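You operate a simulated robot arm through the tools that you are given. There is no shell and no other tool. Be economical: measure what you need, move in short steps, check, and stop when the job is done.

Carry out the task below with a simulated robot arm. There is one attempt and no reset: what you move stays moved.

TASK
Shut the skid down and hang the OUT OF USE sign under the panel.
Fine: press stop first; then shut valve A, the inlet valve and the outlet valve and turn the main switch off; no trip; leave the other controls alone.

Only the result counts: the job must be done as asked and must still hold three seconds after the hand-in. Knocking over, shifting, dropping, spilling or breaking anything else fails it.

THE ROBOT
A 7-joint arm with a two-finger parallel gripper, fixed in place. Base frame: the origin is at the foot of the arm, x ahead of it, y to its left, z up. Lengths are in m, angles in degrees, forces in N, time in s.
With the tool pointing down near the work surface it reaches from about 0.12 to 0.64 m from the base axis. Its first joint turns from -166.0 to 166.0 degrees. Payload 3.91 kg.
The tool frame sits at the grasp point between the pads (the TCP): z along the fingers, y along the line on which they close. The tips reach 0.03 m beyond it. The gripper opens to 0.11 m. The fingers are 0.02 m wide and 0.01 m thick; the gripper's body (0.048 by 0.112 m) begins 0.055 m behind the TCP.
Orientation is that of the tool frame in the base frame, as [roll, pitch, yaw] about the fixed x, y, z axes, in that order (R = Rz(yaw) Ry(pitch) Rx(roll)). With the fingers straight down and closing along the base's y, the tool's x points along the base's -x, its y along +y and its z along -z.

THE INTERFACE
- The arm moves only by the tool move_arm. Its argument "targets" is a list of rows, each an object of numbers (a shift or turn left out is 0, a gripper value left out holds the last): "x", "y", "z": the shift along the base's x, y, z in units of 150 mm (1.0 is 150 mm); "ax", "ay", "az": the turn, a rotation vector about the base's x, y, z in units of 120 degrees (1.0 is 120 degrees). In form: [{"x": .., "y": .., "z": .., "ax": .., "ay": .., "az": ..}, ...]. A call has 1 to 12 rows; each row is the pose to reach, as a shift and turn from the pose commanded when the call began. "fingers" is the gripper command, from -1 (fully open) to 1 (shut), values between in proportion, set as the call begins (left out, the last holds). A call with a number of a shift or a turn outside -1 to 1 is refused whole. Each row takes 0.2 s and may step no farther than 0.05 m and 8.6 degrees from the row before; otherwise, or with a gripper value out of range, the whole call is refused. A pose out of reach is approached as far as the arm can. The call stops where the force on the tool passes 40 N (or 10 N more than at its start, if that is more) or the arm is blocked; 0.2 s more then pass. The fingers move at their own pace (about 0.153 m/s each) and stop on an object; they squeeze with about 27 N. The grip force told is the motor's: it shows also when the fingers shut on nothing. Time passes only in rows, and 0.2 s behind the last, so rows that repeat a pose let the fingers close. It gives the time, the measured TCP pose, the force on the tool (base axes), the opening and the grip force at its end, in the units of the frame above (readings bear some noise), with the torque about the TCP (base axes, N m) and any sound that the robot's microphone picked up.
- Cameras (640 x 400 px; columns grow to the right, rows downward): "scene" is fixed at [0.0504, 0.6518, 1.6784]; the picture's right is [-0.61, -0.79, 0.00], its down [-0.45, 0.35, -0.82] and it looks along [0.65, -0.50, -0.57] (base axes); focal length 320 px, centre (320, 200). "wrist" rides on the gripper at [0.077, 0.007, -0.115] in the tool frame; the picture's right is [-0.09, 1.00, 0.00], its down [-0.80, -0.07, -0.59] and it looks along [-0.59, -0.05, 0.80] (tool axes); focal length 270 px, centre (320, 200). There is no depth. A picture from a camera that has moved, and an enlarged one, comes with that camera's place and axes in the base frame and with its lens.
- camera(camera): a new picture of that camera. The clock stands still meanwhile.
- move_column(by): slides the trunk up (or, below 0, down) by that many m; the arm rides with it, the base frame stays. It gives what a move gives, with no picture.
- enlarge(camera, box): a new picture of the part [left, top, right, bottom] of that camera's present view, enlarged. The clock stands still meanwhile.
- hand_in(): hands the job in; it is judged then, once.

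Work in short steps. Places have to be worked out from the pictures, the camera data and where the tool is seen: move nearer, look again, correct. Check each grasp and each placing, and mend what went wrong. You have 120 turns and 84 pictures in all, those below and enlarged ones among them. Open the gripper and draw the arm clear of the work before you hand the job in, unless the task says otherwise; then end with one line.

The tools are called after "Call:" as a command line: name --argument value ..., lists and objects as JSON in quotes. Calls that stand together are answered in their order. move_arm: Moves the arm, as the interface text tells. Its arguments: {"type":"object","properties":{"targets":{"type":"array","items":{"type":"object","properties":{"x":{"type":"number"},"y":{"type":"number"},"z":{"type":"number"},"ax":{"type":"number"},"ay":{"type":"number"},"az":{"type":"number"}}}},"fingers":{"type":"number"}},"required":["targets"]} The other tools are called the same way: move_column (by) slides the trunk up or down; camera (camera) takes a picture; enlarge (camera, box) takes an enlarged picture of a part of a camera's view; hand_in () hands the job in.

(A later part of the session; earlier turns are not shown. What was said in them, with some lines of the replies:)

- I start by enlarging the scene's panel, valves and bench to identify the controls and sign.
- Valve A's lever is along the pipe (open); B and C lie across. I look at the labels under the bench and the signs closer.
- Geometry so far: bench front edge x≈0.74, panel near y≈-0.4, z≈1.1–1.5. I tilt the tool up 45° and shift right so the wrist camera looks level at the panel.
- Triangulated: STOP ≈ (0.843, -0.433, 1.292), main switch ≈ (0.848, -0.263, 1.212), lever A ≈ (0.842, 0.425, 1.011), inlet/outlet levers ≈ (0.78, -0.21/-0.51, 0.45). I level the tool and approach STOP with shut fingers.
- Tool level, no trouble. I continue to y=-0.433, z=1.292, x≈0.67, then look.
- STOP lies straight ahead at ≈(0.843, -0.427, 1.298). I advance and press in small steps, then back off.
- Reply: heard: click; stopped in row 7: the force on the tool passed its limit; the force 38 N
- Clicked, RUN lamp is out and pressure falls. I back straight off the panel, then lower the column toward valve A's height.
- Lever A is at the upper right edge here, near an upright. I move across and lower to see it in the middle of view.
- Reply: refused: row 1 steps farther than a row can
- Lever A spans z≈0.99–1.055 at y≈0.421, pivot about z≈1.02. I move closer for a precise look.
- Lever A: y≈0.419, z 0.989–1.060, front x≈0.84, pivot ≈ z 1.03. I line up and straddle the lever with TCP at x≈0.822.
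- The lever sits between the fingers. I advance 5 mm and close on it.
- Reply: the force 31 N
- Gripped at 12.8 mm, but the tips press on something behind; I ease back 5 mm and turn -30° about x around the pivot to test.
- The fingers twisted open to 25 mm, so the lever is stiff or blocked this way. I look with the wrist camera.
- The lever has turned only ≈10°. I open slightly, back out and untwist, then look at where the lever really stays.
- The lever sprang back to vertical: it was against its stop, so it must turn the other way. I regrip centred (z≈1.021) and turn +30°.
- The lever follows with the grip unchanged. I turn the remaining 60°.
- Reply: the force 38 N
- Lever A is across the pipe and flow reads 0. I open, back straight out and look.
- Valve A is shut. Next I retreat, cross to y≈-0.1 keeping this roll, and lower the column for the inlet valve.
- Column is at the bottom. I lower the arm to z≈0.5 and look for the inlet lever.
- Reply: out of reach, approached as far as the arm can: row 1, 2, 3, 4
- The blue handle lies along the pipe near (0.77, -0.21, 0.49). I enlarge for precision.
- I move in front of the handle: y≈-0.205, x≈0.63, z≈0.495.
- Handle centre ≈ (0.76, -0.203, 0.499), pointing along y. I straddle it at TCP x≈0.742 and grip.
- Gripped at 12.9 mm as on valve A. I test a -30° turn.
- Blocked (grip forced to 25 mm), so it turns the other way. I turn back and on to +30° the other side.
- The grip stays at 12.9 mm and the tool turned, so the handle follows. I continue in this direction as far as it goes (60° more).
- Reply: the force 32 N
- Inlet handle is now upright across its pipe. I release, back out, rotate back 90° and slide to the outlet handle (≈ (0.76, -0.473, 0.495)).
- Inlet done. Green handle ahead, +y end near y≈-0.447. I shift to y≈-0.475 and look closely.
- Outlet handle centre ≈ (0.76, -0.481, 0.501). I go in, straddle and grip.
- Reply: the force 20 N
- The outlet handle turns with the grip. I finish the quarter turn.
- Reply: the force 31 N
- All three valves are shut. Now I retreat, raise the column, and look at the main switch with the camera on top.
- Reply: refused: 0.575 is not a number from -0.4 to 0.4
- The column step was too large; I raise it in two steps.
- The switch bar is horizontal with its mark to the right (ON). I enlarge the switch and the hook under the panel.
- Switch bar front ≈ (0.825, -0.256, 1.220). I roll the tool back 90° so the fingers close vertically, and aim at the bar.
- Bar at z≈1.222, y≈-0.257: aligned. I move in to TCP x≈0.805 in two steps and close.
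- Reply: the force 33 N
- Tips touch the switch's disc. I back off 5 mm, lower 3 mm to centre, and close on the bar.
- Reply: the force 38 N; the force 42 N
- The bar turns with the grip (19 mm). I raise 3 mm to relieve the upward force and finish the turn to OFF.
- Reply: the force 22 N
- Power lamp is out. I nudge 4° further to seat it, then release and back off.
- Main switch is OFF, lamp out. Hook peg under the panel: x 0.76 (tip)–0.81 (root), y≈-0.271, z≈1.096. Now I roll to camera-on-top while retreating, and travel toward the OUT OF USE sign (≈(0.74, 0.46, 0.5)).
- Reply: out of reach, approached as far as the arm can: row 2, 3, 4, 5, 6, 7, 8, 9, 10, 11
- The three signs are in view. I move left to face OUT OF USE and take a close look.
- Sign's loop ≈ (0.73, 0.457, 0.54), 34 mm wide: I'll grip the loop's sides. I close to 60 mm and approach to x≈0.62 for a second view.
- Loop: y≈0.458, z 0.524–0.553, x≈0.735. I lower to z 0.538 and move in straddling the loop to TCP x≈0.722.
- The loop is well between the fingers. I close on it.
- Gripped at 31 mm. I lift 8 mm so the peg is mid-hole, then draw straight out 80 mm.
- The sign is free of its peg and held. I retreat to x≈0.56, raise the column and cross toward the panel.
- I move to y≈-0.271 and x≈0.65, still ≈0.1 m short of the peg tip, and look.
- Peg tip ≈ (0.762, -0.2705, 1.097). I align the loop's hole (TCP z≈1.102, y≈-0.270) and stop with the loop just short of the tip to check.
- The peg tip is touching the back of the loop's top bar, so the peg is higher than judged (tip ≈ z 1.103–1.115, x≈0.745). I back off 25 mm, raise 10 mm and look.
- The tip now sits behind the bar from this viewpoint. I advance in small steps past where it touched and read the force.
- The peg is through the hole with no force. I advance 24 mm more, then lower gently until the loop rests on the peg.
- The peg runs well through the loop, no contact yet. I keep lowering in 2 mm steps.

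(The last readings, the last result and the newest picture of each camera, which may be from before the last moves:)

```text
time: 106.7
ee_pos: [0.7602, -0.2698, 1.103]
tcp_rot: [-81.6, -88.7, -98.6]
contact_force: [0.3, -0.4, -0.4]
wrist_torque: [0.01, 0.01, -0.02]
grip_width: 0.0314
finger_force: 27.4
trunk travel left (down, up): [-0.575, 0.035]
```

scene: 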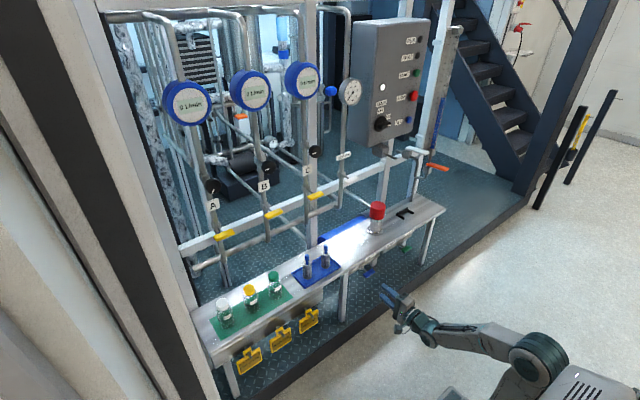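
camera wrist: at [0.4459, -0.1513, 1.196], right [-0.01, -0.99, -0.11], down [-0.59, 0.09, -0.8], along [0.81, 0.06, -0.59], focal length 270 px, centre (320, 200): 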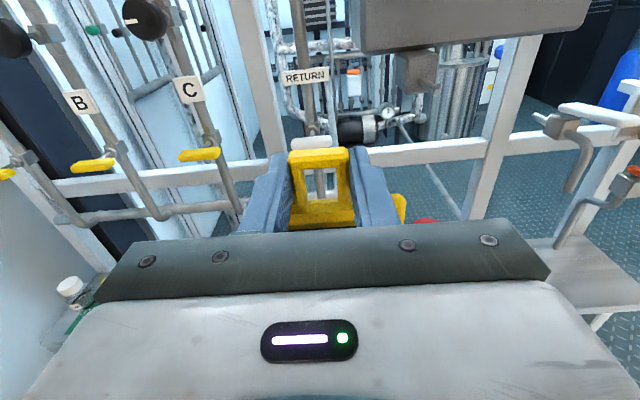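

Still free; I lower a few more millimetres watching the vertical force.

Call:
move_arm --targets '[{"z": -0.013}, {"z": -0.013}]'

Call:
move_arm --targets '[{"z": -0.013}, {"z": -0.013}]'

Call:
enlarge --camera "wrist" --box '[260, 100, 380, 230]'

```text
time: 107.3
ee_pos: [0.7604, -0.2707, 1.0996]
tcp_rot: [-83.1, -88.8, -97.3]
contact_force: [-1.2, 0.4, -0.3]
wrist_torque: [-0.02, 0.03, 0.0]
grip_width: 0.0315
finger_force: 26.8
trunk travel left (down, up): [-0.575, 0.035]
```

```text
time: 107.9
ee_pos: [0.7592, -0.2706, 1.0981]
tcp_rot: [-75.9, -88.9, -104.5]
contact_force: [2.6, 0.8, 6.6]
wrist_torque: [-0.03, -0.07, 0.01]
grip_width: 0.0312
finger_force: 27.6
trunk travel left (down, up): [-0.575, 0.035]
```

```text
3.08 times, centred on (320, 165) of wrist
camera zoom: at [0.6459, -0.2789, 1.177], right [0.0, -0.99, -0.11], down [-0.59, 0.09, -0.8], along [0.81, 0.06, -0.59], focal length 832 px, centre (320, 308)
```

zoom: 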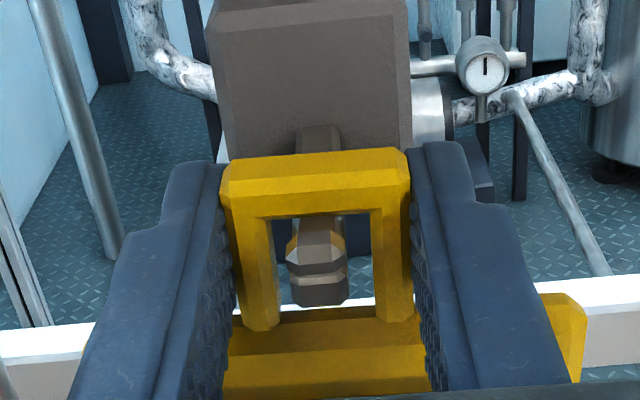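

Upward force 6.6 N: the loop rests on the peg. I open the fingers and check before withdrawing.

Call:
move_arm --targets '[{}, {}, {}, {}]' --fingers 0.0

Call:
enlarge --camera "wrist" --box '[260, 100, 380, 230]'

```text
time: 108.9
ee_pos: [0.7599, -0.2705, 1.0986]
tcp_rot: [-81.9, -88.8, -98.4]
contact_force: [0.1, -0.5, 0.0]
wrist_torque: [0.0, -0.02, 0.02]
grip_width: 0.0551
finger_force: 0.0
trunk travel left (down, up): [-0.575, 0.035]
```

```text
3.08 times, centred on (320, 165) of wrist
camera zoom: at [0.6462, -0.2795, 1.1757], right [0.0, -0.99, -0.11], down [-0.59, 0.09, -0.8], along [0.81, 0.06, -0.59], focal length 832 px, centre (320, 308)
```

zoom: 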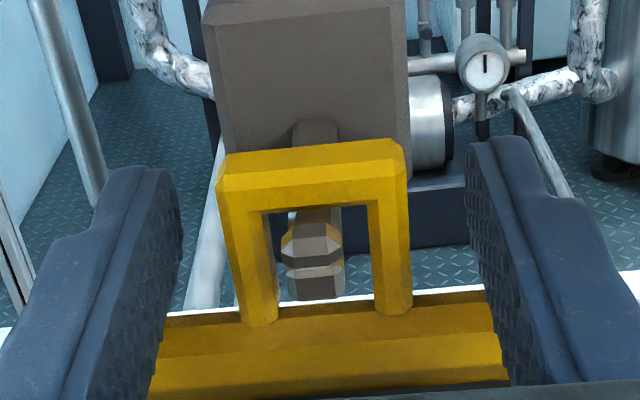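

The sign hangs on the peg by itself. I withdraw straight back and then check everything from the scene camera.

Call:
move_arm --targets '[{"x": -0.15}, {"x": -0.35}, {"x": -0.6}, {"x": -0.85}, {"x": -1.0}]'

Call:
move_arm --targets '[{"x": -0.3}, {"x": -0.3, "y": 0.25}, {"x": -0.3, "y": 0.5}, {"x": -0.3, "y": 0.7}]'

Call:
camera --camera "scene"

Call:
enlarge --camera "scene" --box '[340, 60, 450, 220]'

Call:
enlarge --camera "scene" --box '[340, 220, 440, 300]'

Call:
enlarge --camera "scene" --box '[150, 60, 350, 260]'

```text
time: 110.1
ee_pos: [0.6116, -0.2701, 1.0986]
tcp_rot: [-81.1, -88.8, -99.2]
contact_force: [-0.6, -0.1, 0.7]
wrist_torque: [-0.02, -0.01, 0.04]
grip_width: 0.0548
finger_force: 0.1
trunk travel left (down, up): [-0.575, 0.035]
```

```text
time: 111.1
ee_pos: [0.565, -0.1624, 1.098]
tcp_rot: [-81.8, -89.0, -98.5]
contact_force: [-0.5, -0.1, 0.2]
wrist_torque: [0.0, 0.01, -0.01]
grip_width: 0.055
finger_force: 0.1
trunk travel left (down, up): [-0.575, 0.035]
```

```text
13 pictures are left
```

scene: 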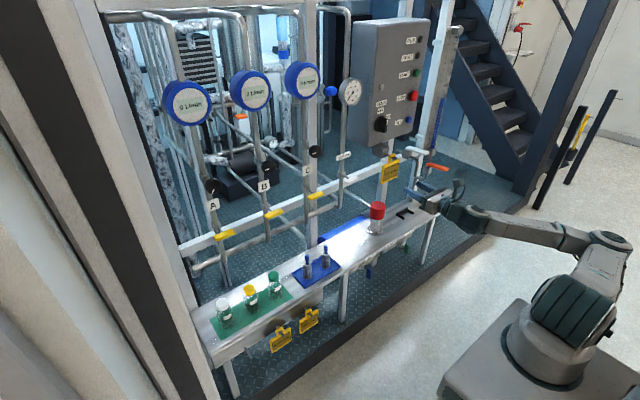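

```text
2.50 times, centred on (395, 140) of scene
camera zoom: at [0.0504, 0.6518, 1.6784], right [-0.61, -0.79, 0.0], down [-0.45, 0.35, -0.82], along [0.65, -0.5, -0.57], focal length 800 px, centre (132, 350)
```

zoom: 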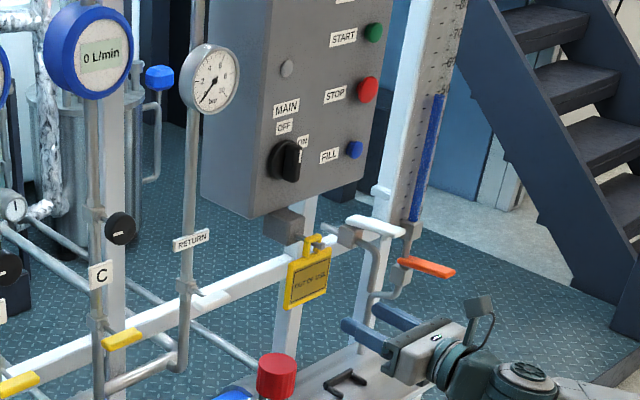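

```text
5.00 times, centred on (390, 260) of scene
camera zoom: at [0.0504, 0.6518, 1.6784], right [-0.61, -0.79, 0.0], down [-0.45, 0.35, -0.82], along [0.65, -0.5, -0.57], focal length 1600 px, centre (-30, -100)
```

zoom: 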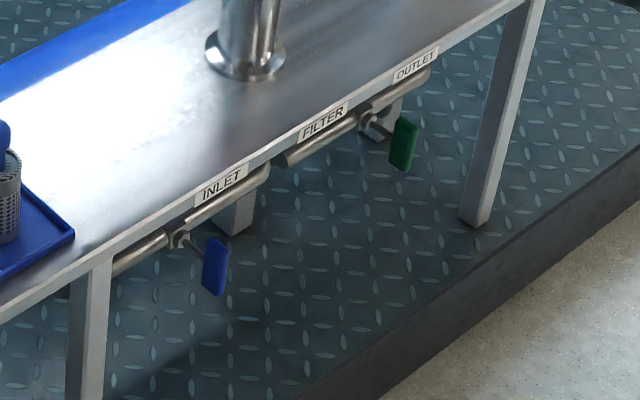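

```text
2.00 times, centred on (250, 160) of scene
camera zoom: at [0.0504, 0.6518, 1.6784], right [-0.61, -0.79, 0.0], down [-0.45, 0.35, -0.82], along [0.65, -0.5, -0.57], focal length 640 px, centre (460, 280)
```

zoom: 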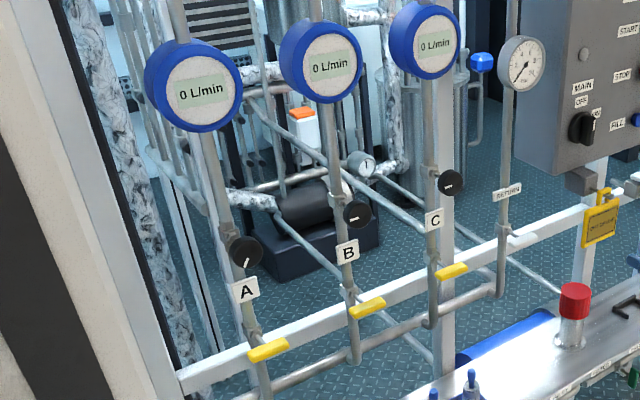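

All is as asked: stop pressed, three valves shut, main off, sign hanging, the rest untouched. I open the gripper fully and hand in.

Call:
move_arm --targets '[{"y": 0.2}, {"y": 0.4}, {"y": 0.4}]' --fingers -1

Call:
hand_in

```text
time: 111.9
ee_pos: [0.5649, -0.1052, 1.0994]
tcp_rot: [-81.9, -88.8, -98.5]
contact_force: [-0.3, -0.1, 0.3]
wrist_torque: [-0.01, 0.0, 0.03]
grip_width: 0.1102
finger_force: 0.0
trunk travel left (down, up): [-0.575, 0.035]
```

```text
The job is handed in.
```

The skid is shut down: I pressed stop first, then shut valve A, the inlet and the outlet, turned the main switch off with no trip shown, and hung the OUT OF USE sign under the panel; the job is handed in.
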